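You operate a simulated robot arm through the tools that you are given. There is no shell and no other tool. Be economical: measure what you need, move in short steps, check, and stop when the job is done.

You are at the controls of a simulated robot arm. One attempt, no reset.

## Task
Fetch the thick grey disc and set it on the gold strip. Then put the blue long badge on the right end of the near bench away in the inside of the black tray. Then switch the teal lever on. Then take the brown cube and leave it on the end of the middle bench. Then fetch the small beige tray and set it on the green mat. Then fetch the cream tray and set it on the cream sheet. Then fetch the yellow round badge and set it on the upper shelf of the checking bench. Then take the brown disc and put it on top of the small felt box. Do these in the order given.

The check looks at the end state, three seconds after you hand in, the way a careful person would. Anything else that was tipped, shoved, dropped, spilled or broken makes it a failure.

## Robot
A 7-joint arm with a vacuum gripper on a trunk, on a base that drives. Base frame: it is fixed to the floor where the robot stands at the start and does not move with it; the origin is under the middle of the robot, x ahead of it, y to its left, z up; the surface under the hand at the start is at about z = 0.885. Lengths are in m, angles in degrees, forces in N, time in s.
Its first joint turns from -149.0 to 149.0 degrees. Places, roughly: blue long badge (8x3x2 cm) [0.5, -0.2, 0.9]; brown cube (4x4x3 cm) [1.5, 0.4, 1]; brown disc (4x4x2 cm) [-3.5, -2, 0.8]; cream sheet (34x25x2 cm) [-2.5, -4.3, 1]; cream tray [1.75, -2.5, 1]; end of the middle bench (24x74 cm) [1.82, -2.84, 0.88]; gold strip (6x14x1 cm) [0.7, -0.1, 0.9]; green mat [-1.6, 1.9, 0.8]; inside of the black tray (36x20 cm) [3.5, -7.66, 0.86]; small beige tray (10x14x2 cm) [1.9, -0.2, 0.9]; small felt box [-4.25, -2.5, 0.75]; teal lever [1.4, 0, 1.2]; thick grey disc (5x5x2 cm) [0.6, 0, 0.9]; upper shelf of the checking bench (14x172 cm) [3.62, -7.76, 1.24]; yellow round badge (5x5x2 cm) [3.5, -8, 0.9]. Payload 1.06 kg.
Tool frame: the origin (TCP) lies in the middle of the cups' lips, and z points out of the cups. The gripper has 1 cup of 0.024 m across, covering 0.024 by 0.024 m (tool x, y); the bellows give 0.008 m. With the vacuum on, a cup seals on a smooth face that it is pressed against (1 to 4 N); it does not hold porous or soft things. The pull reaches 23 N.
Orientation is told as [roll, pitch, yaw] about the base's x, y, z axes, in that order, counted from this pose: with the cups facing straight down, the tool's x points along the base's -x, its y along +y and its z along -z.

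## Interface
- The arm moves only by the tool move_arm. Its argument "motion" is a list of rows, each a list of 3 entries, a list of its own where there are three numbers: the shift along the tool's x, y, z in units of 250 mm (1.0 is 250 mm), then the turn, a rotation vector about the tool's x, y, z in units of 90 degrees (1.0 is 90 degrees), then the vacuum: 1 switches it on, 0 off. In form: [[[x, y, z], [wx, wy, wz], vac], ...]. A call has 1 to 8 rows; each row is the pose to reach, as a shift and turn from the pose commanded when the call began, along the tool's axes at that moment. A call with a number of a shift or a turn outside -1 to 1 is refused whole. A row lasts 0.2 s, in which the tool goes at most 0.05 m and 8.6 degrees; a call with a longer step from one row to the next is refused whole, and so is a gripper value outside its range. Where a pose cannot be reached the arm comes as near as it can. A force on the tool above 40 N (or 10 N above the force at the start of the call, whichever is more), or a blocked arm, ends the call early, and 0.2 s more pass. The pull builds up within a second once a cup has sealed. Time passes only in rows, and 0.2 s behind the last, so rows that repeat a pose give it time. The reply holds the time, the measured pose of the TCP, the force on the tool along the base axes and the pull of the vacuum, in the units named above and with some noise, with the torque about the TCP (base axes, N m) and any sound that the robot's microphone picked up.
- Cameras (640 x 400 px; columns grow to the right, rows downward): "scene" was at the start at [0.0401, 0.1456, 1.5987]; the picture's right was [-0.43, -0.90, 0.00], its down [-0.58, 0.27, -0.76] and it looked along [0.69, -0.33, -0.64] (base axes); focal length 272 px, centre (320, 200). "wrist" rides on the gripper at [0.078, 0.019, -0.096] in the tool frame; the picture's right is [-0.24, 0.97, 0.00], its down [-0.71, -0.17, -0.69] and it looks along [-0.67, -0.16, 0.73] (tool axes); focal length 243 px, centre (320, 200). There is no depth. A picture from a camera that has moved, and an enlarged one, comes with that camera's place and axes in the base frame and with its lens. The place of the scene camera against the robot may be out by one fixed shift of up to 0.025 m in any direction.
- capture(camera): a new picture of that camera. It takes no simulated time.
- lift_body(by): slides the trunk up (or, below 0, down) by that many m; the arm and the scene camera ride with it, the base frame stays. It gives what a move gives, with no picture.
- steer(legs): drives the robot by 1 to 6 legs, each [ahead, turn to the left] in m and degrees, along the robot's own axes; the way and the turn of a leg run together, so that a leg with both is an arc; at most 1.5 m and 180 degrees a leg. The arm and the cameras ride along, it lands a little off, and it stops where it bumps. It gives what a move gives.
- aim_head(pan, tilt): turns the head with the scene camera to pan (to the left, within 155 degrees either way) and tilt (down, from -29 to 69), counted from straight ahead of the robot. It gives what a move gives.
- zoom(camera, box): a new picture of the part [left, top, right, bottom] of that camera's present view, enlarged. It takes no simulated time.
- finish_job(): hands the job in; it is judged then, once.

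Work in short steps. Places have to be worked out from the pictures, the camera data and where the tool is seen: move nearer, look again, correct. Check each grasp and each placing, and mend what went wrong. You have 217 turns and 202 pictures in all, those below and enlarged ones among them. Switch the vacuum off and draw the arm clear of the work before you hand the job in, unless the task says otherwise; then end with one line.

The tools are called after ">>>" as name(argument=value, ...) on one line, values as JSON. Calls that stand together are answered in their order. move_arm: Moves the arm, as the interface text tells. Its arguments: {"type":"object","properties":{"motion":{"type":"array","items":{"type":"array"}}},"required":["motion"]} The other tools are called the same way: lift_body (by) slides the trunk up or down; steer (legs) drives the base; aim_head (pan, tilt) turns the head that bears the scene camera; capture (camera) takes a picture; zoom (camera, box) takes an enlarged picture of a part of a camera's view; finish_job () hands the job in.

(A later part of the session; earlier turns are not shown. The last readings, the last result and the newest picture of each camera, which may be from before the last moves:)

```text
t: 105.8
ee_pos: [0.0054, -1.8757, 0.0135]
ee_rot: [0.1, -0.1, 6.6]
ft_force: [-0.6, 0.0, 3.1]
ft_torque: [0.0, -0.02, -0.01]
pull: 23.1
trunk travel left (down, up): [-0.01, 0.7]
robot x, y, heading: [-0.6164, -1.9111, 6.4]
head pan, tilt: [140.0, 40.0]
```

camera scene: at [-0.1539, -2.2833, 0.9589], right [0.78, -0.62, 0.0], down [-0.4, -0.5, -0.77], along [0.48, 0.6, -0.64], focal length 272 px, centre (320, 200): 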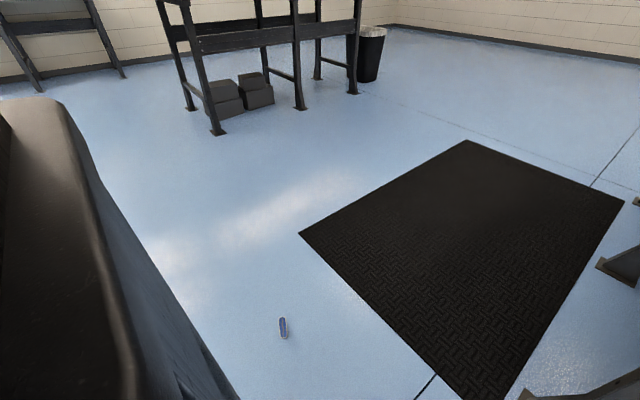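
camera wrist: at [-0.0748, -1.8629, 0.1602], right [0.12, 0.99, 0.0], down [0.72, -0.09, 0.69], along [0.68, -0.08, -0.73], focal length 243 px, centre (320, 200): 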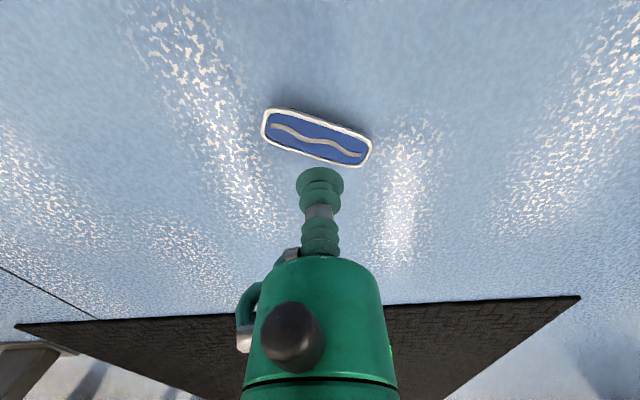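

Sealed. Lift 10 cm and hold.

>>> move_arm(motion=[[[0, 0, -0.06], [0, 0, 0], 1], [[0, 0, -0.16], [0, 0, 0], 1], [[0, 0, -0.3], [0, 0, 0], 1], [[0, 0, -0.44], [0, 0, 0], 1], [[0, 0, -0.44], [0, 0, 0], 1]])

>>> aim_head(pan=0, tilt=30)

>>> capture(camera="wrist")

```text
t: 107.0
ee_pos: [0.0063, -1.8739, 0.124]
ee_rot: [0.0, 0.0, 6.6]
ft_force: [-0.3, 0.2, 0.4]
ft_torque: [0.03, -0.01, -0.04]
pull: 22.9
trunk travel left (down, up): [-0.01, 0.7]
robot x, y, heading: [-0.6155, -1.9119, 6.6]
head pan, tilt: [140.0, 40.0]
```

```text
t: 109.2
ee_pos: [0.0049, -1.8745, 0.1239]
ee_rot: [0.0, 0.1, 6.6]
ft_force: [0.2, -0.9, -0.1]
ft_torque: [0.01, 0.01, -0.02]
pull: 22.9
trunk travel left (down, up): [-0.01, 0.7]
robot x, y, heading: [-0.6184, -1.9136, 7.1]
head pan, tilt: [0.0, 30.0]
```

```text
166 pictures are left
camera wrist: at [-0.0761, -1.8642, 0.2191], right [0.12, 0.99, 0.0], down [0.72, -0.09, 0.69], along [0.68, -0.08, -0.73], focal length 243 px, centre (320, 200)
```

wrist: 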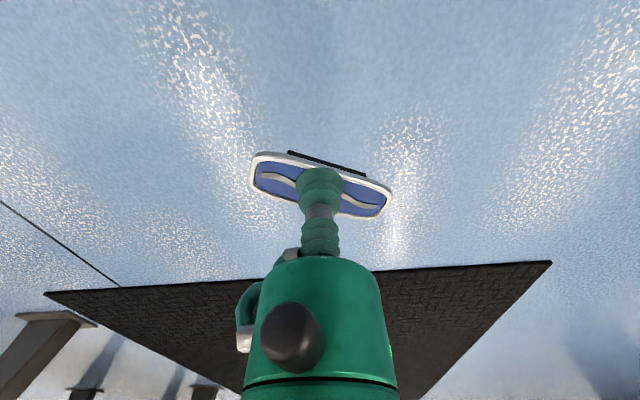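

Held. Turn right by 30° as a test.

>>> steer(legs=[[0, -32]])

>>> steer(legs=[[0, -32]])

>>> steer(legs=[[0, -30]])

>>> capture(camera="wrist")

```text
t: 111.1
ee_pos: [-0.0675, -2.2058, 0.1231]
ee_rot: [0.0, 0.0, -25.0]
ft_force: [0.4, -0.1, -0.4]
ft_torque: [0.01, 0.0, 0.01]
pull: 23.0
trunk travel left (down, up): [-0.01, 0.7]
robot x, y, heading: [-0.6152, -1.9143, -25.1]
head pan, tilt: [0.0, 30.0]
```

```text
t: 113.1
ee_pos: [-0.307, -2.4527, 0.1233]
ee_rot: [0.0, 0.0, -57.1]
ft_force: [-0.3, 0.5, 0.4]
ft_torque: [0.02, 0.01, -0.03]
pull: 23.6
trunk travel left (down, up): [-0.01, 0.7]
robot x, y, heading: [-0.6162, -1.912, -57.1]
head pan, tilt: [0.0, 30.0]
```

```text
t: 115.0
ee_pos: [-0.6193, -2.5358, 0.1225]
ee_rot: [0.0, 0.1, -87.2]
ft_force: [-0.2, 0.2, -0.5]
ft_torque: [0.02, 0.0, -0.01]
pull: 23.0
trunk travel left (down, up): [-0.01, 0.7]
robot x, y, heading: [-0.6166, -1.9139, -87.4]
head pan, tilt: [0.0, 30.0]
```

```text
165 pictures are left
camera wrist: at [-0.6062, -2.4566, 0.2191], right [0.98, -0.19, 0.0], down [-0.14, -0.72, 0.69], along [-0.13, -0.67, -0.73], focal length 243 px, centre (320, 200)
```

wrist: 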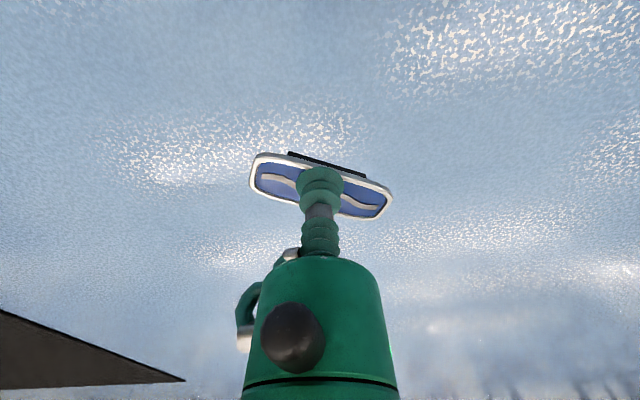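

Still held exactly in place. Drive 1.0 m forward.

>>> steer(legs=[[1.0, 0]])

>>> capture(camera="wrist")

```text
t: 120.2
ee_pos: [-0.5853, -3.5427, 0.123]
ee_rot: [0.0, 0.0, -88.1]
ft_force: [-0.1, -0.2, -0.3]
ft_torque: [0.02, 0.0, -0.01]
pull: 22.8
trunk travel left (down, up): [-0.01, 0.7]
robot x, y, heading: [-0.5741, -2.921, -88.0]
head pan, tilt: [0.0, 30.0]
```

```text
164 pictures are left
camera wrist: at [-0.5715, -3.4636, 0.2191], right [0.98, -0.2, 0.0], down [-0.15, -0.71, 0.69], along [-0.14, -0.67, -0.73], focal length 243 px, centre (320, 200)
```

wrist: 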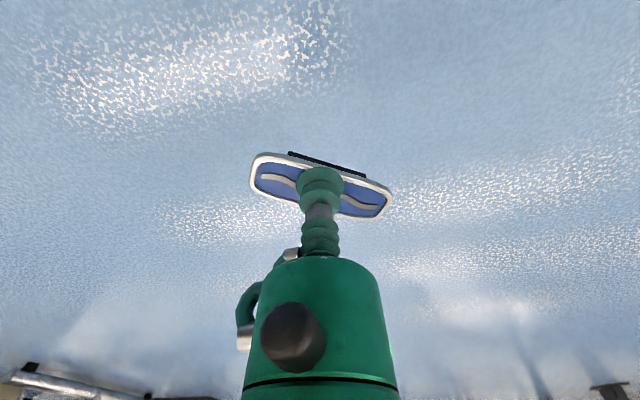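

Held. Continue in single legs south.

>>> steer(legs=[[1.3, 0]])

>>> steer(legs=[[1.3, 0]])

>>> capture(camera="scene")

```text
t: 126.7
ee_pos: [-0.5488, -4.8416, 0.1233]
ee_rot: [-0.1, 0.0, -88.4]
ft_force: [0.5, 1.0, -0.7]
ft_torque: [0.01, 0.0, 0.04]
pull: 23.0
trunk travel left (down, up): [-0.01, 0.7]
robot x, y, heading: [-0.5354, -4.2173, -88.3]
head pan, tilt: [0.0, 30.0]
```

```text
t: 133.2
ee_pos: [-0.5187, -6.1414, 0.1222]
ee_rot: [0.0, 0.1, -88.6]
ft_force: [0.0, 0.0, -0.1]
ft_torque: [0.05, 0.0, 0.01]
pull: 23.3
trunk travel left (down, up): [-0.01, 0.7]
robot x, y, heading: [-0.4995, -5.5184, -88.6]
head pan, tilt: [0.0, 30.0]
```

```text
163 pictures are left
camera scene: at [-0.3196, -5.5485, 0.9742], right [-1.0, -0.02, 0.0], down [-0.01, 0.5, -0.87], along [0.02, -0.87, -0.5], focal length 272 px, centre (320, 200)
```

scene: 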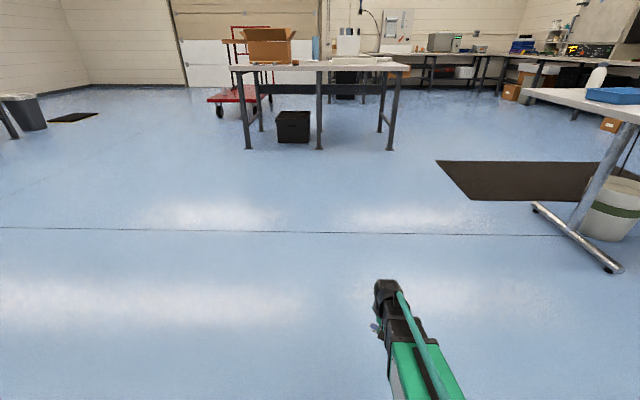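

Clear. Continue south 1.3 m and start turning left.

>>> steer(legs=[[1.3, 0]])

>>> steer(legs=[[0, 37]])

>>> steer(legs=[[0, 37]])

>>> capture(camera="scene")

```text
t: 139.8
ee_pos: [-0.4796, -7.4527, 0.1227]
ee_rot: [0.0, 0.1, -88.4]
ft_force: [-0.2, 0.3, -1.2]
ft_torque: [-0.03, 0.0, -0.02]
pull: 22.6
trunk travel left (down, up): [-0.01, 0.7]
robot x, y, heading: [-0.4613, -6.8298, -88.4]
head pan, tilt: [0.0, 30.0]
```

```text
t: 142.0
ee_pos: [-0.099, -7.3347, 0.1238]
ee_rot: [0.0, 0.0, -51.1]
ft_force: [0.4, 0.6, 0.0]
ft_torque: [0.01, 0.0, 0.01]
pull: 23.0
trunk travel left (down, up): [-0.01, 0.7]
robot x, y, heading: [-0.4629, -6.8303, -51.2]
head pan, tilt: [0.0, 30.0]
```

```text
t: 144.1
ee_pos: [0.1321, -7.0149, 0.1245]
ee_rot: [0.0, -0.1, -14.3]
ft_force: [-0.8, 0.2, -1.0]
ft_torque: [0.01, 0.01, 0.02]
pull: 22.6
trunk travel left (down, up): [-0.01, 0.7]
robot x, y, heading: [-0.4661, -6.8304, -14.3]
head pan, tilt: [0.0, 30.0]
```

```text
162 pictures are left
camera scene: at [-0.3696, -6.6638, 0.9742], right [-0.25, -0.97, 0.0], down [-0.48, 0.12, -0.87], along [0.84, -0.21, -0.5], focal length 272 px, centre (320, 200)
```

scene: 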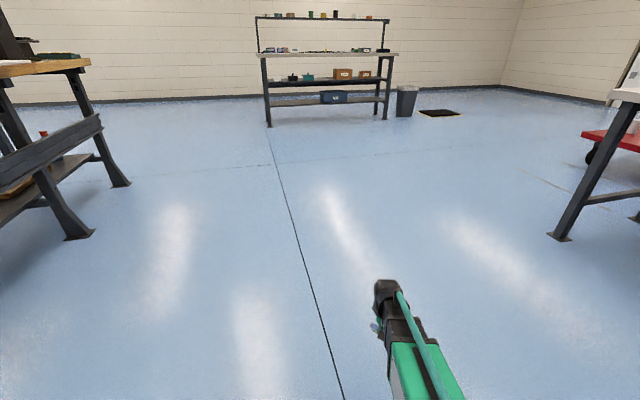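

Checking bench ahead. Drive toward it in two legs, then look.

>>> steer(legs=[[1.3, 0]])

>>> steer(legs=[[1.2, 0]])

>>> lift_body(by=0.4)

>>> lift_body(by=0.3)

>>> capture(camera="scene")

```text
t: 150.7
ee_pos: [1.3927, -7.3482, 0.1231]
ee_rot: [0.0, 0.0, -14.8]
ft_force: [-0.8, 0.2, 1.0]
ft_torque: [0.04, 0.05, 0.04]
pull: 22.7
trunk travel left (down, up): [-0.01, 0.7]
robot x, y, heading: [0.7967, -7.1575, -15.2]
head pan, tilt: [0.0, 30.0]
```

```text
t: 156.8
ee_pos: [2.5479, -7.6531, 0.1232]
ee_rot: [0.1, -0.1, -14.8]
ft_force: [0.3, 0.6, -0.6]
ft_torque: [-0.08, 0.0, 0.01]
pull: 23.3
trunk travel left (down, up): [-0.01, 0.7]
robot x, y, heading: [1.954, -7.4637, -14.7]
head pan, tilt: [0.0, 30.0]
```

```text
t: 160.6
ee_pos: [2.5473, -7.6529, 0.5234]
ee_rot: [0.0, 0.1, -14.8]
ft_force: [-0.1, -0.6, 0.2]
ft_torque: [-0.01, -0.03, 0.01]
pull: 22.7
trunk travel left (down, up): [-0.41, 0.3]
robot x, y, heading: [1.9522, -7.4614, -14.9]
head pan, tilt: [0.0, 30.0]
```

```text
t: 163.6
ee_pos: [2.5481, -7.6512, 0.8231]
ee_rot: [-0.2, -0.1, -14.8]
ft_force: [-0.9, -0.8, 0.1]
ft_torque: [0.06, 0.02, -0.01]
pull: 23.0
trunk travel left (down, up): [-0.71, 0.0]
robot x, y, heading: [1.9558, -7.4615, -14.5]
head pan, tilt: [0.0, 30.0]
```

```text
161 pictures are left
camera scene: at [2.0502, -7.2971, 1.6742], right [-0.25, -0.97, 0.0], down [-0.48, 0.13, -0.87], along [0.84, -0.22, -0.5], focal length 272 px, centre (320, 200)
```

scene: 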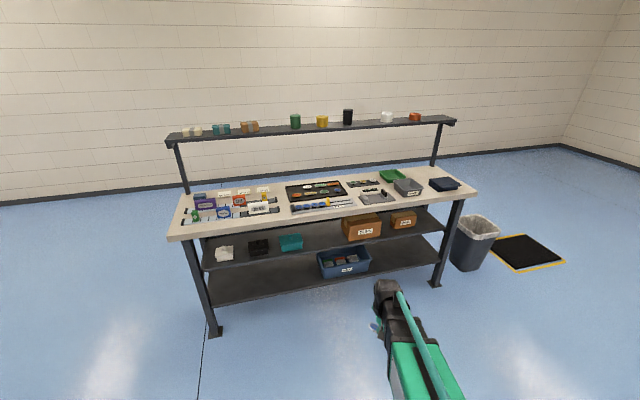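

>>> zoom(camera="scene", box=[160, 100, 320, 240])

>>> zoom(camera="scene", box=[270, 100, 480, 240])

```text
2.86 times, centred on (240, 170) of scene
camera zoom: at [2.0502, -7.2971, 1.6742], right [-0.25, -0.97, 0.0], down [-0.48, 0.13, -0.87], along [0.84, -0.22, -0.5], focal length 777 px, centre (549, 286)
```

zoom: 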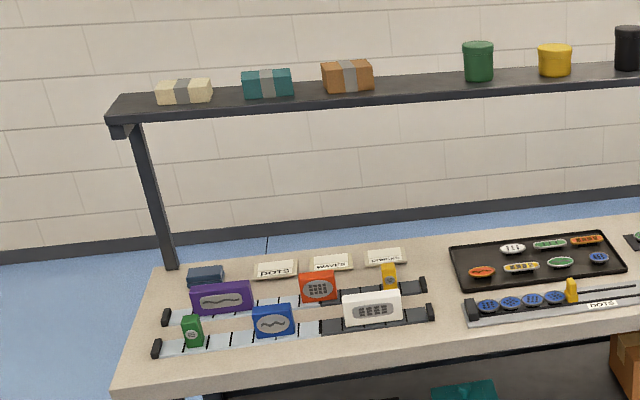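

```text
2.86 times, centred on (375, 170) of scene
camera zoom: at [2.0502, -7.2971, 1.6742], right [-0.25, -0.97, 0.0], down [-0.48, 0.13, -0.87], along [0.84, -0.22, -0.5], focal length 777 px, centre (163, 286)
```

zoom: 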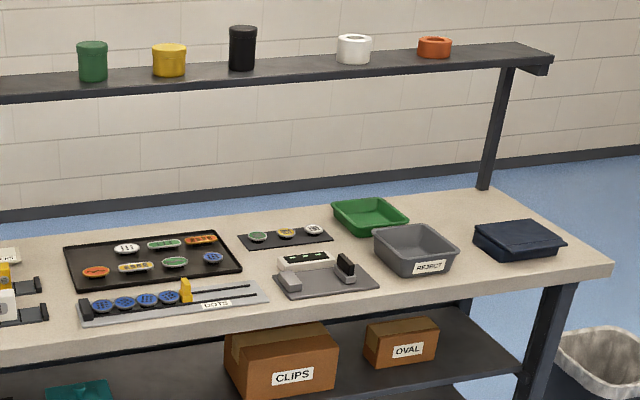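

The black tray holds seven badges; its back-left slot (about [3.56, -7.53]) is free. I raise the arm above bench height before approaching.

>>> move_arm(motion=[[[0, 0, -0.18], [0, 0, 0], 1], [[0, 0, -0.36], [0, 0, 0], 1], [[0, 0, -0.54], [0, 0, 0], 1], [[0, 0, -0.72], [0, 0, 0], 1], [[0, 0, -0.88], [0, 0, 0], 1], [[0, 0, -0.88], [0, 0, 0], 1]])

>>> steer(legs=[[0, 15]])

>>> steer(legs=[[0.65, 0]])

>>> aim_head(pan=0, tilt=45)

>>> capture(camera="scene")

>>> capture(camera="wrist")

```text
t: 165.0
ee_pos: [2.5489, -7.6534, 1.0437]
ee_rot: [-0.1, 0.0, -14.8]
ft_force: [0.3, -0.2, 0.1]
ft_torque: [0.02, -0.02, 0.0]
pull: 22.5
trunk travel left (down, up): [-0.71, 0.0]
robot x, y, heading: [1.958, -7.4607, -14.7]
head pan, tilt: [0.0, 30.0]
```

```text
t: 166.3
ee_pos: [2.5771, -7.4913, 1.044]
ee_rot: [0.0, 0.0, 0.1]
ft_force: [-0.4, 0.2, 0.5]
ft_torque: [0.0, 0.01, -0.03]
pull: 22.3
trunk travel left (down, up): [-0.71, 0.0]
robot x, y, heading: [1.9552, -7.4578, 0.2]
head pan, tilt: [0.0, 30.0]
```

```text
t: 169.9
ee_pos: [3.2299, -7.4964, 1.0438]
ee_rot: [-0.1, 0.1, -0.2]
ft_force: [0.4, 0.0, 0.0]
ft_torque: [0.0, 0.0, 0.01]
pull: 23.1
trunk travel left (down, up): [-0.71, 0.0]
robot x, y, heading: [2.6005, -7.46, -0.3]
head pan, tilt: [0.0, 30.0]
```

```text
t: 170.7
ee_pos: [3.2289, -7.4969, 1.0428]
ee_rot: [-0.1, 0.0, -0.2]
ft_force: [0.1, 0.3, -1.2]
ft_torque: [0.0, 0.01, -0.01]
pull: 22.5
trunk travel left (down, up): [-0.71, 0.0]
robot x, y, heading: [2.6058, -7.4633, 0.1]
head pan, tilt: [0.0, 45.0]
```

```text
158 pictures are left
camera scene: at [2.6506, -7.2798, 1.6517], right [0.0, -1.0, 0.0], down [-0.71, 0.0, -0.71], along [0.71, 0.0, -0.71], focal length 272 px, centre (320, 200)
```

scene: 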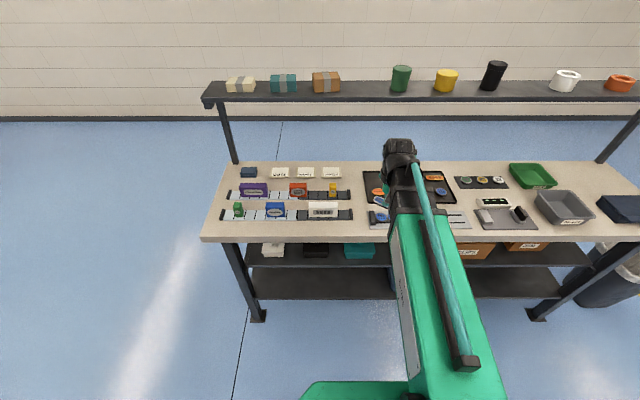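

```text
157 pictures are left
camera wrist: at [3.1484, -7.4781, 1.1393], right [0.24, 0.97, 0.0], down [0.71, -0.17, 0.69], along [0.67, -0.16, -0.73], focal length 243 px, centre (320, 200)
```

wrist: 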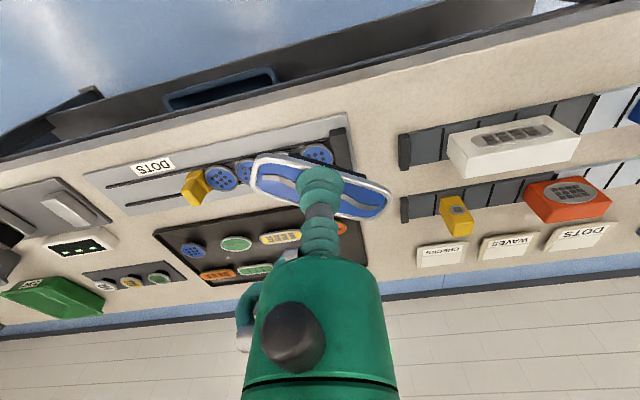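

The tray spans x 3.415–3.61, y −7.49…−7.85. I rotate the badge 23° left so that its long side lies along y, and drive 0.17 m closer.

>>> move_arm(motion=[[[0, 0, 0], [0, 0, -0.09], 1], [[0, 0, 0], [0, 0, -0.18], 1], [[0, 0, 0], [0, 0, -0.26], 1], [[0, 0, 0], [0, 0, -0.26], 1]])

>>> steer(legs=[[0.17, 0]])

>>> capture(camera="wrist")

>>> capture(camera="scene")

```text
t: 171.7
ee_pos: [3.2282, -7.4968, 1.0428]
ee_rot: [0.0, 0.0, 23.3]
ft_force: [0.3, -0.2, -0.1]
ft_torque: [0.01, 0.0, -0.02]
pull: 22.9
trunk travel left (down, up): [-0.71, 0.0]
robot x, y, heading: [2.6075, -7.4575, -0.2]
head pan, tilt: [0.0, 45.0]
```

```text
t: 173.1
ee_pos: [3.4002, -7.4983, 1.0436]
ee_rot: [-0.1, 0.1, 23.1]
ft_force: [-0.3, -0.4, 0.2]
ft_torque: [-0.02, 0.02, -0.03]
pull: 23.0
trunk travel left (down, up): [-0.71, 0.0]
robot x, y, heading: [2.7773, -7.4646, -0.0]
head pan, tilt: [0.0, 45.0]
```

```text
156 pictures are left
camera wrist: at [3.3188, -7.5123, 1.1387], right [-0.17, 0.99, 0.0], down [0.72, 0.12, 0.68], along [0.67, 0.11, -0.73], focal length 243 px, centre (320, 200)
```

wrist: 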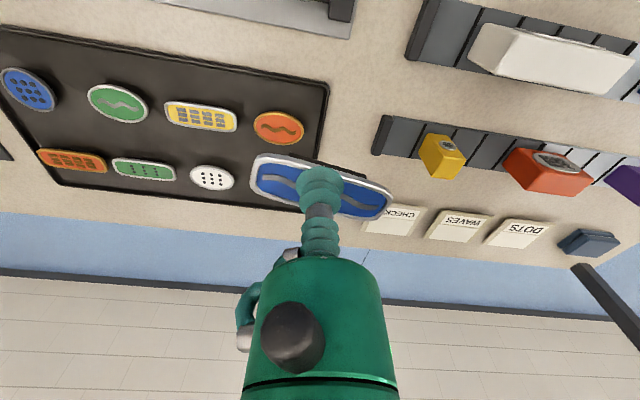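

```text
155 pictures are left
camera scene: at [2.8231, -7.2806, 1.6516], right [-0.01, -1.0, 0.0], down [-0.71, 0.0, -0.71], along [0.71, 0.0, -0.71], focal length 272 px, centre (320, 200)
```

scene: 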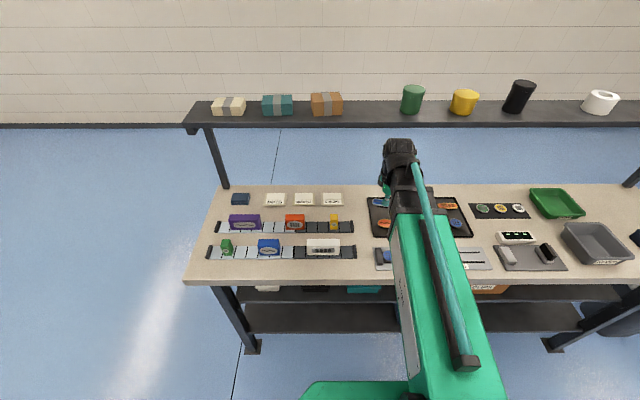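

The free slot is clear: centre about [3.548, -7.546]. The shelf overhangs there, so I tilt the tool 20° (body leaning back to the robot) and move to [3.47, -7.546, 0.98].

>>> move_arm(motion=[[[0, 0, 0], [0.03, -0.07, 0], 1], [[0, 0, 0], [0.059, -0.137, 0], 1], [[0, 0, 0], [0.0876, -0.2042, 0], 1], [[-0.06, -0.096, 0.08], [0.0876, -0.2042, 0], 1], [[-0.12, -0.191, 0.16], [0.0876, -0.2042, 0], 1], [[-0.182, -0.287, 0.256], [0.0876, -0.2042, 0], 1], [[-0.182, -0.287, 0.256], [0.0876, -0.2042, 0], 1]])

>>> capture(camera="wrist")

>>> capture(camera="scene")

```text
t: 174.7
ee_pos: [3.4694, -7.5467, 0.9786]
ee_rot: [-8.1, -18.3, 24.4]
ft_force: [0.1, -0.6, 0.8]
ft_torque: [-0.02, 0.02, -0.01]
pull: 23.0
trunk travel left (down, up): [-0.71, 0.0]
robot x, y, heading: [2.7772, -7.4627, -0.2]
head pan, tilt: [0.0, 45.0]
```

```text
154 pictures are left
camera wrist: at [3.3601, -7.5604, 1.0421], right [-0.15, 0.99, -0.06], down [0.44, 0.12, 0.89], along [0.88, 0.11, -0.45], focal length 243 px, centre (320, 200)
```

wrist: 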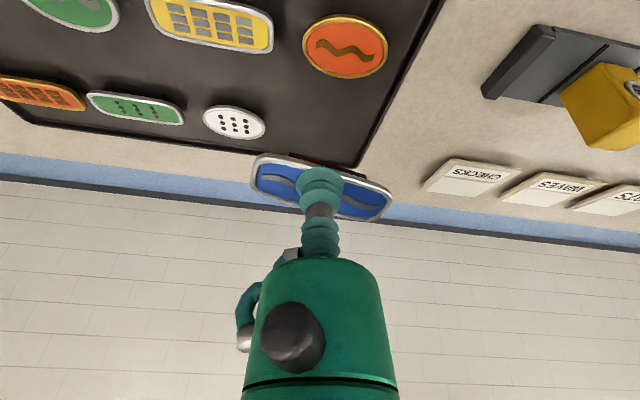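

```text
153 pictures are left
camera scene: at [2.8214, -7.2806, 1.6516], right [-0.01, -1.0, 0.0], down [-0.71, 0.0, -0.71], along [0.71, 0.0, -0.71], focal length 272 px, centre (320, 200)
```

scene: 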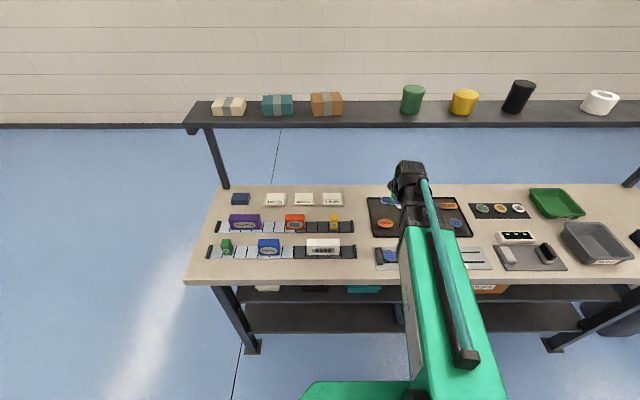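

The slot stays at [3.548, -7.546]. Move to just above it at z≈0.93 and check.

>>> move_arm(motion=[[[-0.07, -0.03, 0.1], [0, 0, 0], 1], [[-0.135, -0.058, 0.2], [0, 0, 0], 1], [[-0.198, -0.085, 0.292], [0, 0, 0], 1], [[-0.198, -0.085, 0.292], [0, 0, 0], 1]])

>>> capture(camera="wrist")

>>> zoom(camera="scene", box=[340, 80, 480, 260])

```text
t: 175.7
ee_pos: [3.5447, -7.5473, 0.9287]
ee_rot: [-8.2, -18.4, 24.4]
ft_force: [-0.1, 0.4, 0.6]
ft_torque: [0.02, -0.02, 0.01]
pull: 22.8
trunk travel left (down, up): [-0.71, 0.0]
robot x, y, heading: [2.7751, -7.4645, -0.3]
head pan, tilt: [0.0, 45.0]
```

```text
152 pictures are left
camera wrist: at [3.4362, -7.5607, 0.9922], right [-0.15, 0.99, -0.06], down [0.44, 0.12, 0.89], along [0.88, 0.11, -0.45], focal length 243 px, centre (320, 200)
```

wrist: 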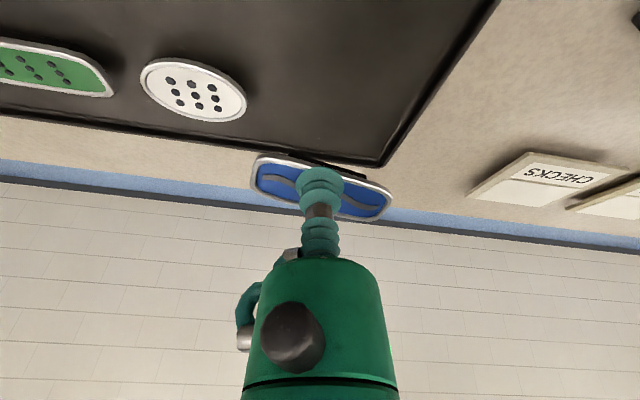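

```text
2.22 times, centred on (410, 170) of scene
camera zoom: at [2.8214, -7.2806, 1.6516], right [-0.01, -1.0, 0.0], down [-0.71, 0.0, -0.71], along [0.71, 0.0, -0.71], focal length 604 px, centre (120, 267)
```

zoom: 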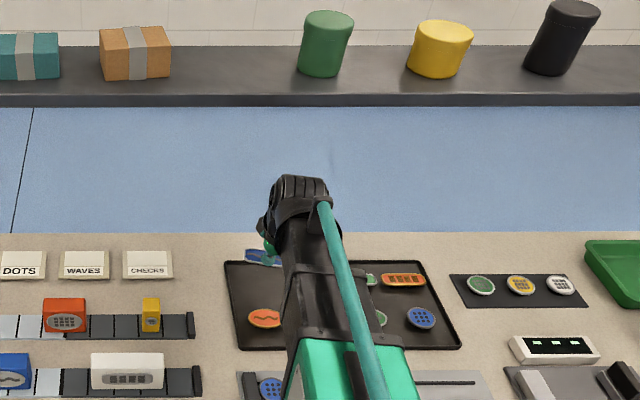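

Clear of the shelf and aligned. Descend vertically in small steps.

>>> move_arm(motion=[[[0.035, 0.022, 0.113], [0, 0, 0], 1], [[0.047, 0.029, 0.15], [0, 0, 0], 1], [[0.0517, 0.032, 0.165], [0, 0, 0], 1], [[0.0517, 0.032, 0.165], [0, 0, 0], 1]])

>>> capture(camera="wrist")

```text
t: 176.7
ee_pos: [3.5445, -7.544, 0.8853]
ee_rot: [-8.2, -18.3, 24.4]
ft_force: [0.3, -0.8, -0.2]
ft_torque: [0.02, -0.04, -0.05]
pull: 22.8
trunk travel left (down, up): [-0.71, 0.0]
robot x, y, heading: [2.7764, -7.4613, -0.2]
head pan, tilt: [0.0, 45.0]
```

```text
150 pictures are left
camera wrist: at [3.4356, -7.5584, 0.9483], right [-0.15, 0.99, -0.06], down [0.44, 0.12, 0.89], along [0.88, 0.11, -0.45], focal length 243 px, centre (320, 200)
```

wrist: 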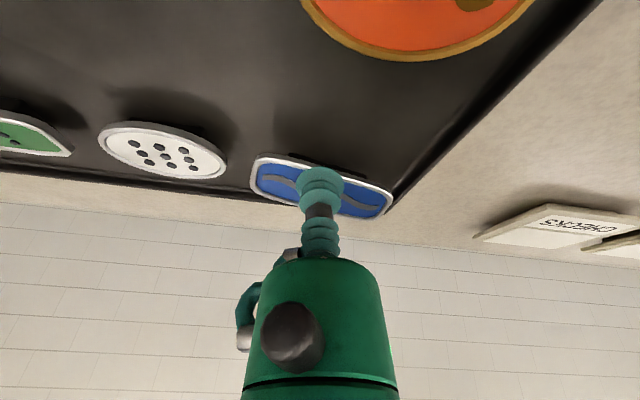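

No contact yet; lower further.

>>> move_arm(motion=[[[0.004, 0.002, 0.01], [0, 0, 0], 1], [[0.007, 0.003, 0.02], [0, 0, 0], 1], [[0.0105, 0.005, 0.03], [0, 0, 0], 1], [[0.0105, 0.005, 0.03], [0, 0, 0], 1]])

```text
t: 177.7
ee_pos: [3.5432, -7.5431, 0.8791]
ee_rot: [-8.2, -18.3, 24.5]
ft_force: [2.2, 3.2, 13.2]
ft_torque: [-0.23, -0.02, 0.03]
pull: 23.2
trunk travel left (down, up): [-0.71, 0.0]
robot x, y, heading: [2.7752, -7.4643, -0.1]
head pan, tilt: [0.0, 45.0]
```

Contact. Release and retreat upward.

>>> move_arm(motion=[[[-0.002, -0.001, -0.006], [0, 0, 0], 0], [[-0.002, -0.001, -0.006], [0, 0, 0], 0], [[-0.002, -0.001, -0.006], [0, 0, 0], 0], [[-0.02, -0.01, -0.06], [0, 0, 0], 0], [[-0.05, -0.03, -0.2], [0, 0, 0], 0], [[0.02, 0.02, -0.34], [0, 0, 0], 0], [[0.1, 0.06, -0.48], [0, 0, 0], 0]])

>>> capture(camera="wrist")

```text
t: 179.3
ee_pos: [3.475, -7.542, 0.9793]
ee_rot: [-8.2, -18.4, 24.5]
ft_force: [0.9, 0.2, -0.4]
ft_torque: [0.04, 0.0, 0.02]
pull: 0.0
trunk travel left (down, up): [-0.71, 0.0]
robot x, y, heading: [2.7754, -7.4617, -0.4]
head pan, tilt: [0.0, 45.0]
```

```text
149 pictures are left
camera wrist: at [3.3666, -7.555, 1.043], right [-0.15, 0.99, -0.06], down [0.44, 0.12, 0.89], along [0.88, 0.11, -0.45], focal length 243 px, centre (320, 200)
```

wrist: 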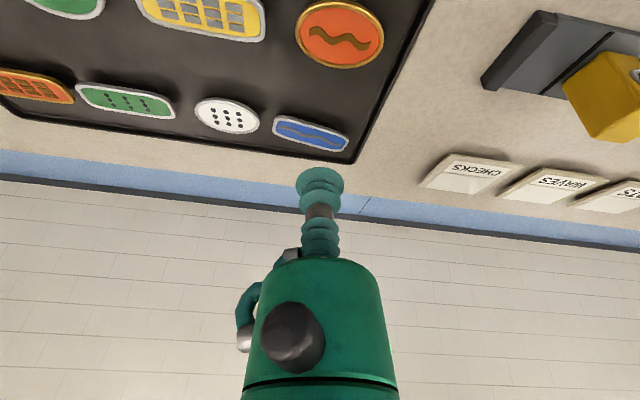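

The badge lies flat in the tray. Now go for the lever: level the tool, back off.

>>> move_arm(motion=[[[0, 0, -0.1], [-0.03, 0.07, 0], 0], [[0, 0, -0.2], [-0.059, 0.137, 0], 0], [[0.05, 0, -0.3], [-0.0879, 0.204, 0], 0], [[0.05, 0, -0.3], [-0.0879, 0.204, 0], 0]])

>>> steer(legs=[[-0.5, 0]])

>>> move_arm(motion=[[[0, 0, 0], [0, 0, 0.09], 0], [[0, 0, 0], [0, 0, 0.18], 0], [[0, 0, 0], [0, 0, 0.26], 0], [[0, 0, 0], [0, 0, 0.26], 0]])

```text
t: 180.3
ee_pos: [3.4401, -7.5455, 1.0472]
ee_rot: [0.1, 0.0, 23.1]
ft_force: [-0.7, -0.2, -0.5]
ft_torque: [-0.03, 0.03, 0.01]
pull: 0.1
trunk travel left (down, up): [-0.71, 0.0]
robot x, y, heading: [2.771, -7.4641, -0.2]
head pan, tilt: [0.0, 45.0]
```

```text
t: 183.3
ee_pos: [2.9386, -7.5439, 1.0467]
ee_rot: [0.0, -0.1, 23.2]
ft_force: [-0.1, 0.4, 0.8]
ft_torque: [-0.01, -0.03, -0.02]
pull: 0.0
trunk travel left (down, up): [-0.71, 0.0]
robot x, y, heading: [2.276, -7.4615, -0.2]
head pan, tilt: [0.0, 45.0]
```

```text
t: 184.3
ee_pos: [2.9392, -7.5424, 1.0473]
ee_rot: [0.0, 0.0, -0.3]
ft_force: [-1.0, 0.0, 0.6]
ft_torque: [-0.01, -0.01, 0.01]
pull: 0.0
trunk travel left (down, up): [-0.71, 0.0]
robot x, y, heading: [2.2722, -7.4627, -0.4]
head pan, tilt: [0.0, 45.0]
```

Next the lever on the near bench. I move to x≈2.65 and turn to face +y along the east corridor and look.

>>> steer(legs=[[0.35, 0], [0, 90]])

>>> aim_head(pan=0, tilt=20)

>>> capture(camera="scene")

```text
t: 190.4
ee_pos: [2.6913, -6.7954, 1.0476]
ee_rot: [0.0, 0.0, 90.7]
ft_force: [-0.7, 0.2, 0.4]
ft_torque: [0.0, 0.01, 0.0]
pull: 0.1
trunk travel left (down, up): [-0.71, 0.0]
robot x, y, heading: [2.6238, -7.4609, 90.7]
head pan, tilt: [0.0, 45.0]
```

```text
t: 191.3
ee_pos: [2.6916, -6.7966, 1.0468]
ee_rot: [0.0, -0.1, 90.8]
ft_force: [1.4, 1.0, 0.4]
ft_torque: [-0.01, -0.03, 0.0]
pull: 0.1
trunk travel left (down, up): [-0.71, 0.0]
robot x, y, heading: [2.6225, -7.4632, 90.9]
head pan, tilt: [0.0, 20.0]
```

```text
148 pictures are left
camera scene: at [2.4589, -7.4037, 1.6902], right [1.0, 0.01, 0.0], down [0.0, -0.34, -0.94], along [-0.01, 0.94, -0.34], focal length 272 px, centre (320, 200)
```

scene: 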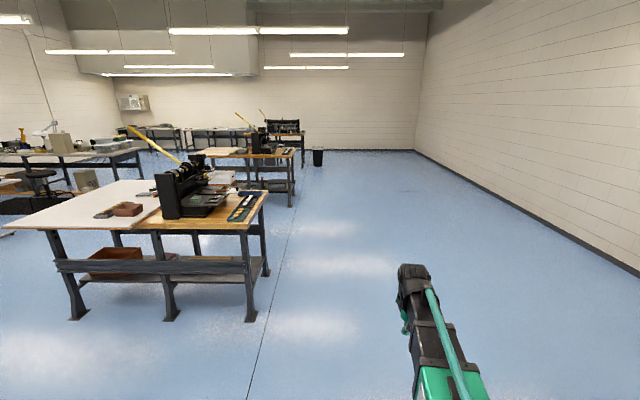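

Corridor is free; a bin stands around [2.35, 0]. Drive north 5.8 m to y≈-1.6.

>>> steer(legs=[[1.5, -1], [1.5, 0], [1.5, 0], [1.3, 0]])

>>> aim_head(pan=28, tilt=20)

>>> capture(camera="scene")

```text
t: 218.9
ee_pos: [2.7022, -0.9974, 1.0471]
ee_rot: [0.0, 0.0, 89.6]
ft_force: [0.4, -0.1, 0.5]
ft_torque: [-0.02, 0.0, 0.0]
pull: 0.0
trunk travel left (down, up): [-0.71, 0.0]
robot x, y, heading: [2.6158, -1.6618, 89.4]
head pan, tilt: [0.0, 20.0]
```

```text
t: 219.8
ee_pos: [2.7025, -0.998, 1.047]
ee_rot: [0.0, 0.0, 89.6]
ft_force: [-0.2, -0.3, -0.1]
ft_torque: [0.04, -0.04, 0.0]
pull: 0.0
trunk travel left (down, up): [-0.71, 0.0]
robot x, y, heading: [2.6195, -1.6602, 89.7]
head pan, tilt: [28.0, 20.0]
```

```text
147 pictures are left
camera scene: at [2.4128, -1.6104, 1.6903], right [0.89, 0.46, 0.0], down [0.16, -0.3, -0.94], along [-0.43, 0.83, -0.34], focal length 272 px, centre (320, 200)
```

scene: 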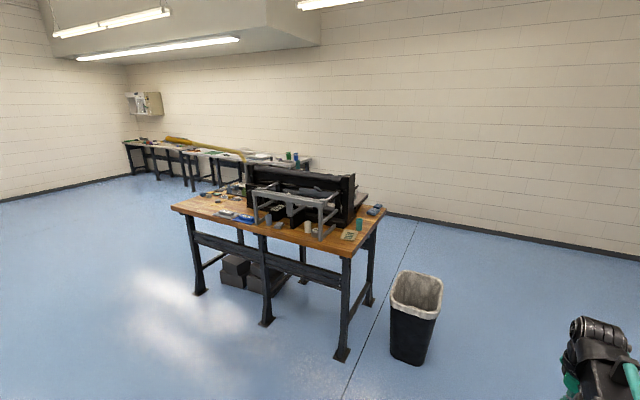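

>>> zoom(camera="scene", box=[160, 130, 400, 280])

```text
2.67 times, centred on (280, 205) of scene
camera zoom: at [2.4128, -1.6104, 1.6903], right [0.89, 0.46, 0.0], down [0.16, -0.3, -0.94], along [-0.43, 0.83, -0.34], focal length 725 px, centre (427, 187)
```

zoom: 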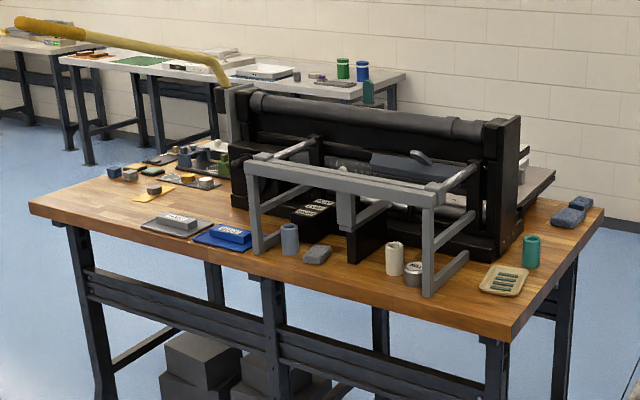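

Lever tip triangulates to about [1.37, 0.05, 1.25] on the +y side of the press. I drive around the bin to the bench's left side (y≈1.2).

>>> steer(legs=[[0, -25], [0.9, 0], [0, 25], [1.3, 0], [0.8, 0], [0, 90]])

>>> aim_head(pan=40, tilt=25)

>>> capture(camera="scene")

```text
t: 240.9
ee_pos: [2.381, 1.3408, 1.0453]
ee_rot: [-0.1, 0.0, 178.1]
ft_force: [-0.2, 0.4, 0.3]
ft_torque: [0.0, 0.01, 0.01]
pull: 0.1
trunk travel left (down, up): [-0.71, 0.0]
robot x, y, heading: [3.0435, 1.2372, 178.2]
head pan, tilt: [28.0, 20.0]
```

```text
t: 241.6
ee_pos: [2.3812, 1.3412, 1.0472]
ee_rot: [-0.1, 0.1, 178.1]
ft_force: [1.2, 0.4, 0.6]
ft_torque: [-0.03, 0.01, -0.02]
pull: 0.0
trunk travel left (down, up): [-0.71, 0.0]
robot x, y, heading: [3.0454, 1.2383, 178.1]
head pan, tilt: [40.0, 25.0]
```

```text
145 pictures are left
camera scene: at [3.0181, 1.023, 1.6822], right [-0.62, 0.79, 0.0], down [0.33, 0.26, -0.91], along [-0.71, -0.56, -0.42], focal length 272 px, centre (320, 200)
```

scene: 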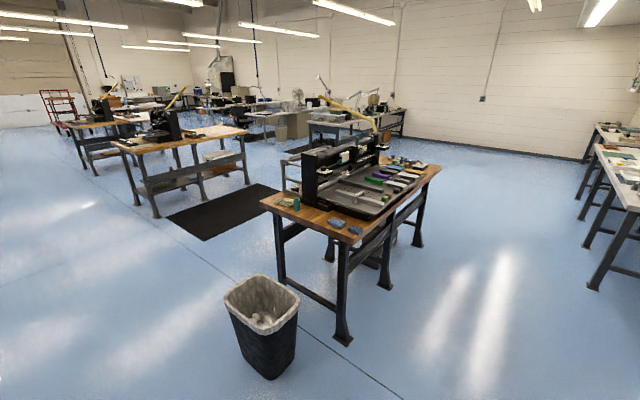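

>>> zoom(camera="scene", box=[250, 130, 450, 255])

```text
3.20 times, centred on (350, 192) of scene
camera zoom: at [3.0181, 1.023, 1.6822], right [-0.62, 0.79, 0.0], down [0.33, 0.26, -0.91], along [-0.71, -0.56, -0.42], focal length 870 px, centre (224, 224)
```

zoom: 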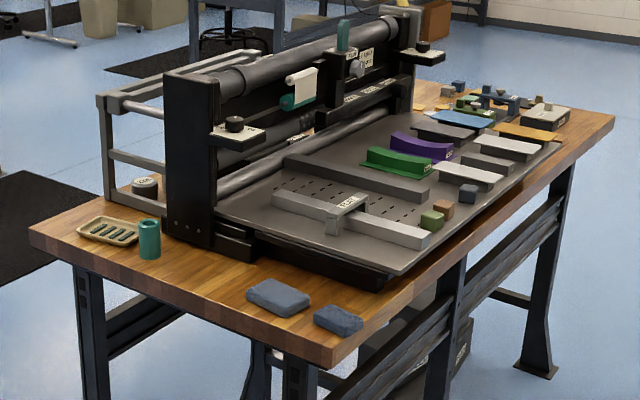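

>>> zoom(camera="scene", box=[340, 130, 390, 161])

```text
12.80 times, centred on (365, 146) of scene
camera zoom: at [3.0181, 1.023, 1.6822], right [-0.62, 0.79, 0.0], down [0.33, 0.26, -0.91], along [-0.71, -0.56, -0.42], focal length 3479 px, centre (-256, 898)
```

zoom: 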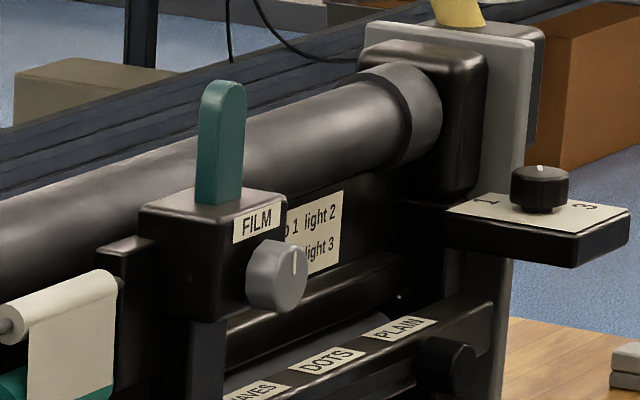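

The teal lever stands on the "FILM" box. I drive to x≈1.5 on the left side and face the bench.

>>> steer(legs=[[1.5, 0], [0, 91]])

>>> aim_head(pan=0, tilt=35)

>>> capture(camera="scene")

>>> capture(camera="wrist")

```text
t: 252.9
ee_pos: [1.4547, 0.6264, 1.0478]
ee_rot: [-0.1, 0.0, -91.2]
ft_force: [0.7, -0.3, -0.1]
ft_torque: [0.01, -0.01, -0.01]
pull: 0.1
trunk travel left (down, up): [-0.71, 0.0]
robot x, y, heading: [1.5483, 1.2921, -91.3]
head pan, tilt: [40.0, 25.0]
```

```text
t: 253.9
ee_pos: [1.4552, 0.627, 1.0467]
ee_rot: [-0.1, 0.0, -91.3]
ft_force: [-0.5, 0.2, 0.2]
ft_torque: [-0.01, 0.02, -0.01]
pull: 0.0
trunk travel left (down, up): [-0.71, 0.0]
robot x, y, heading: [1.5502, 1.2893, -91.3]
head pan, tilt: [0.0, 35.0]
```

```text
142 pictures are left
camera scene: at [1.7266, 1.2537, 1.6665], right [-1.0, 0.02, 0.0], down [0.01, 0.57, -0.82], along [-0.02, -0.82, -0.57], focal length 272 px, centre (320, 200)
```

scene: 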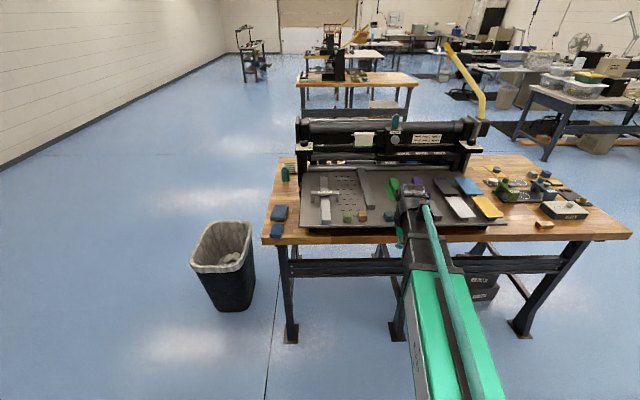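

```text
141 pictures are left
camera wrist: at [1.4738, 0.7042, 1.1427], right [0.97, -0.26, 0.0], down [-0.19, -0.7, 0.68], along [-0.18, -0.66, -0.73], focal length 243 px, centre (320, 200)
```

wrist: 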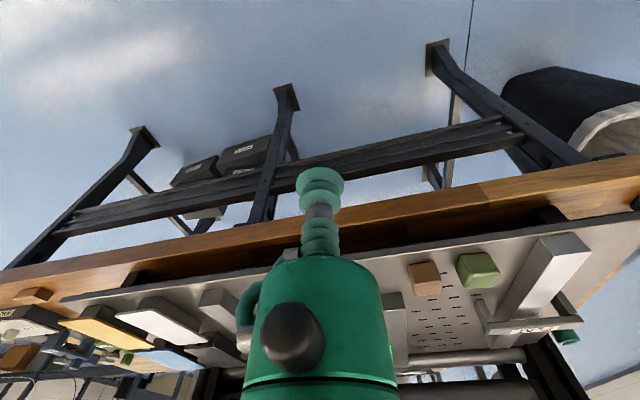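

>>> zoom(camera="scene", box=[290, 105, 500, 235])

>>> zoom(camera="scene", box=[370, 105, 450, 155])

```text
3.05 times, centred on (395, 170) of scene
camera zoom: at [1.7266, 1.2537, 1.6665], right [-1.0, 0.02, 0.0], down [0.01, 0.57, -0.82], along [-0.02, -0.82, -0.57], focal length 828 px, centre (91, 291)
```

zoom: 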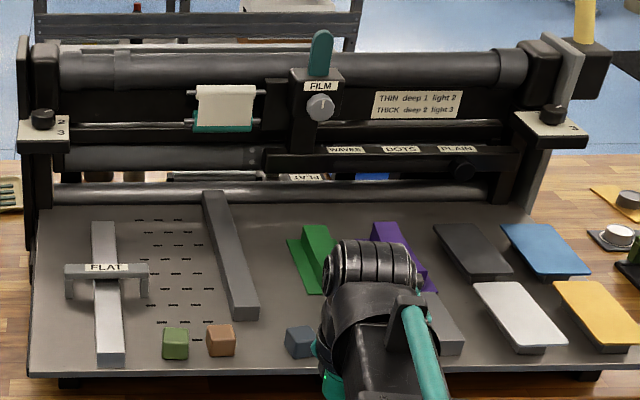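

```text
8.00 times, centred on (410, 130) of scene
camera zoom: at [1.7266, 1.2537, 1.6665], right [-1.0, 0.02, 0.0], down [0.01, 0.57, -0.82], along [-0.02, -0.82, -0.57], focal length 2174 px, centre (-400, 760)
```

zoom: 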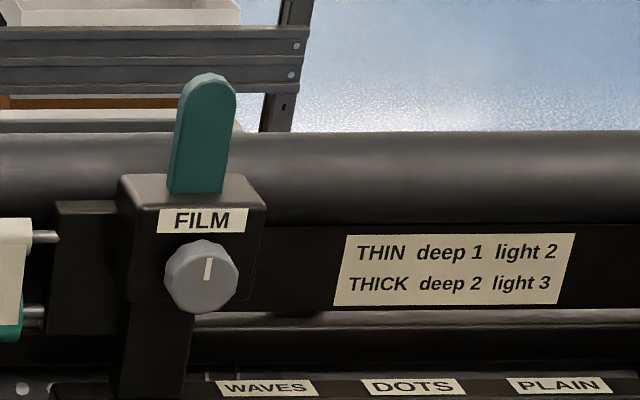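

No on/off marks; the blade is thin along y, nearly upright (base [1.358,0.057,1.221], tip z 1.283), so it throws along y. I raise the arm and come closer to inspect it with the wrist camera.

>>> move_arm(motion=[[[0, 0, -0.18], [0, 0, 0], 0], [[0, 0, -0.36], [0, 0, 0], 0], [[0, 0, -0.54], [0, 0, 0], 0], [[0, 0, -0.72], [0, 0, 0], 0], [[0, 0, -0.9], [0, 0, 0], 0], [[0, 0, -1.0], [0, 0, 0], 0], [[0, 0, -1.0], [0, 0, 0], 0]])

>>> steer(legs=[[0.3, 0]])

>>> capture(camera="wrist")

>>> capture(camera="scene")

```text
t: 255.4
ee_pos: [1.4548, 0.6244, 1.297]
ee_rot: [-0.2, -0.6, -91.5]
ft_force: [-1.7, -6.3, -12.6]
ft_torque: [-0.19, 0.17, -0.05]
pull: 0.2
trunk travel left (down, up): [-0.71, 0.0]
robot x, y, heading: [1.5558, 1.2899, -91.3]
head pan, tilt: [0.0, 35.0]
stopped in row 7: the force on the tool passed its limit at 46 N (the readings are from after the stop); the commanded pose is now the measured one
```

```text
t: 257.4
ee_pos: [1.4488, 0.3248, 1.297]
ee_rot: [-0.1, -0.5, -91.2]
ft_force: [-1.4, -12.1, -27.7]
ft_torque: [-0.8, 0.69, -0.24]
pull: 0.0
trunk travel left (down, up): [-0.71, 0.0]
robot x, y, heading: [1.542, 0.9938, -91.3]
head pan, tilt: [0.0, 35.0]
```

```text
138 pictures are left
camera wrist: at [1.4689, 0.404, 1.3914], right [0.97, -0.26, 0.0], down [-0.18, -0.7, 0.69], along [-0.18, -0.67, -0.72], focal length 243 px, centre (320, 200)
```

wrist: 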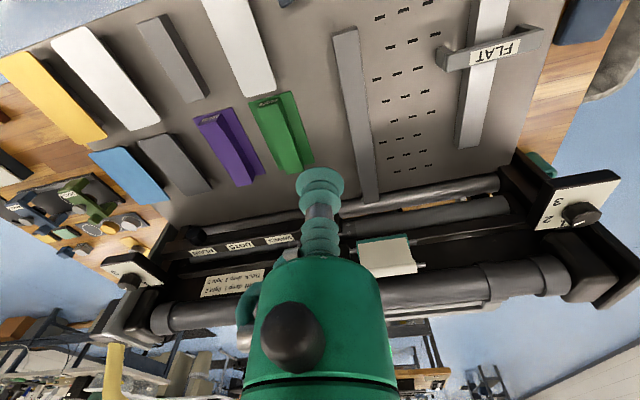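

```text
137 pictures are left
camera scene: at [1.7203, 0.9549, 1.6664], right [-1.0, 0.02, 0.0], down [0.01, 0.57, -0.82], along [-0.02, -0.82, -0.57], focal length 272 px, centre (320, 200)
```

scene: 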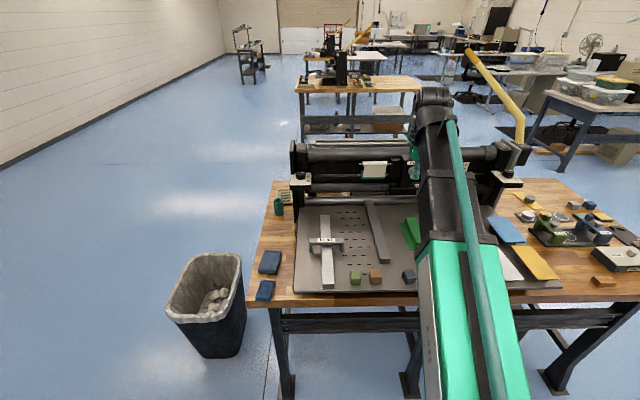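

The reading shows a strain (28 N) with nothing in view touching – likely the folded arm near its limit. I lower 5 cm to relieve it.

>>> move_arm(motion=[[[0, 0, 0.1], [0, 0, 0], 0], [[0, 0, 0.2], [0, 0, 0], 0], [[0, 0, 0.2], [0, 0, 0], 0]])

>>> zoom(camera="scene", box=[340, 70, 520, 220])

```text
t: 258.2
ee_pos: [1.4493, 0.3257, 1.247]
ee_rot: [-0.2, -0.5, -91.2]
ft_force: [0.4, 0.0, -0.2]
ft_torque: [-0.04, 0.04, -0.03]
pull: 0.1
trunk travel left (down, up): [-0.71, 0.0]
robot x, y, heading: [1.5424, 0.9907, -91.1]
head pan, tilt: [0.0, 35.0]
```

```text
2.67 times, centred on (430, 145) of scene
camera zoom: at [1.7203, 0.956, 1.6665], right [-1.0, 0.02, 0.0], down [0.01, 0.57, -0.82], along [-0.02, -0.82, -0.57], focal length 725 px, centre (27, 347)
```

zoom: 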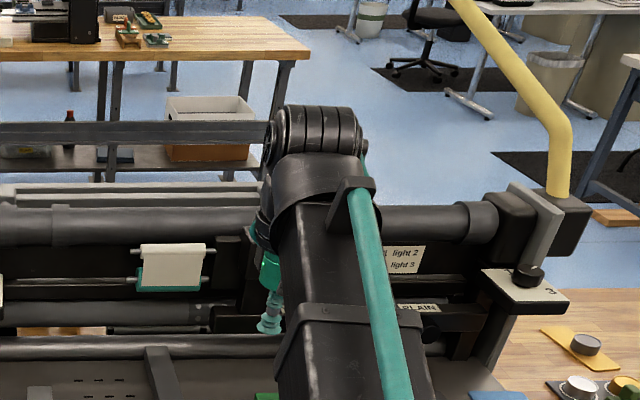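

Strain gone. I move the tool to x≈1.25 so the wrist camera sees the lever from the side.

>>> move_arm(motion=[[[0, -0.18, 0], [0, 0, 0], 0], [[0, -0.36, 0], [0, 0, 0], 0], [[0, -0.54, 0], [0, 0, 0], 0], [[0, -0.72, 0], [0, 0, 0], 0], [[0, -0.9, 0], [0, 0, 0], 0], [[0, -0.9, 0], [0, 0, 0], 0]])

>>> capture(camera="wrist")

>>> zoom(camera="scene", box=[370, 110, 470, 180])

```text
t: 259.6
ee_pos: [1.2253, 0.3313, 1.2469]
ee_rot: [-0.3, -0.5, -91.2]
ft_force: [0.0, 0.0, -0.3]
ft_torque: [0.01, 0.03, 0.03]
pull: 0.0
trunk travel left (down, up): [-0.71, 0.0]
robot x, y, heading: [1.5428, 0.9878, -91.4]
head pan, tilt: [0.0, 35.0]
```

```text
135 pictures are left
camera wrist: at [1.2441, 0.4102, 1.342], right [0.97, -0.26, 0.0], down [-0.18, -0.7, 0.69], along [-0.18, -0.67, -0.72], focal length 243 px, centre (320, 200)
```

wrist: 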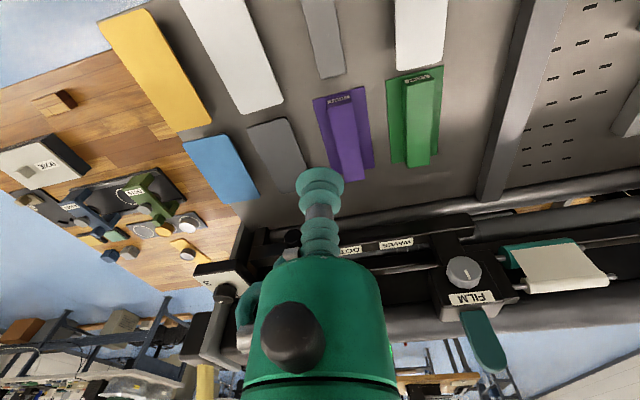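

```text
5.71 times, centred on (420, 145) of scene
camera zoom: at [1.7206, 0.9561, 1.6664], right [-1.0, 0.02, 0.0], down [0.01, 0.57, -0.82], along [-0.02, -0.82, -0.57], focal length 1553 px, centre (-251, 514)
```

zoom: 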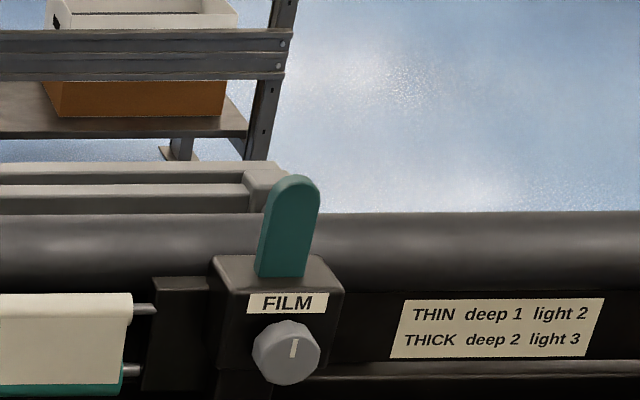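

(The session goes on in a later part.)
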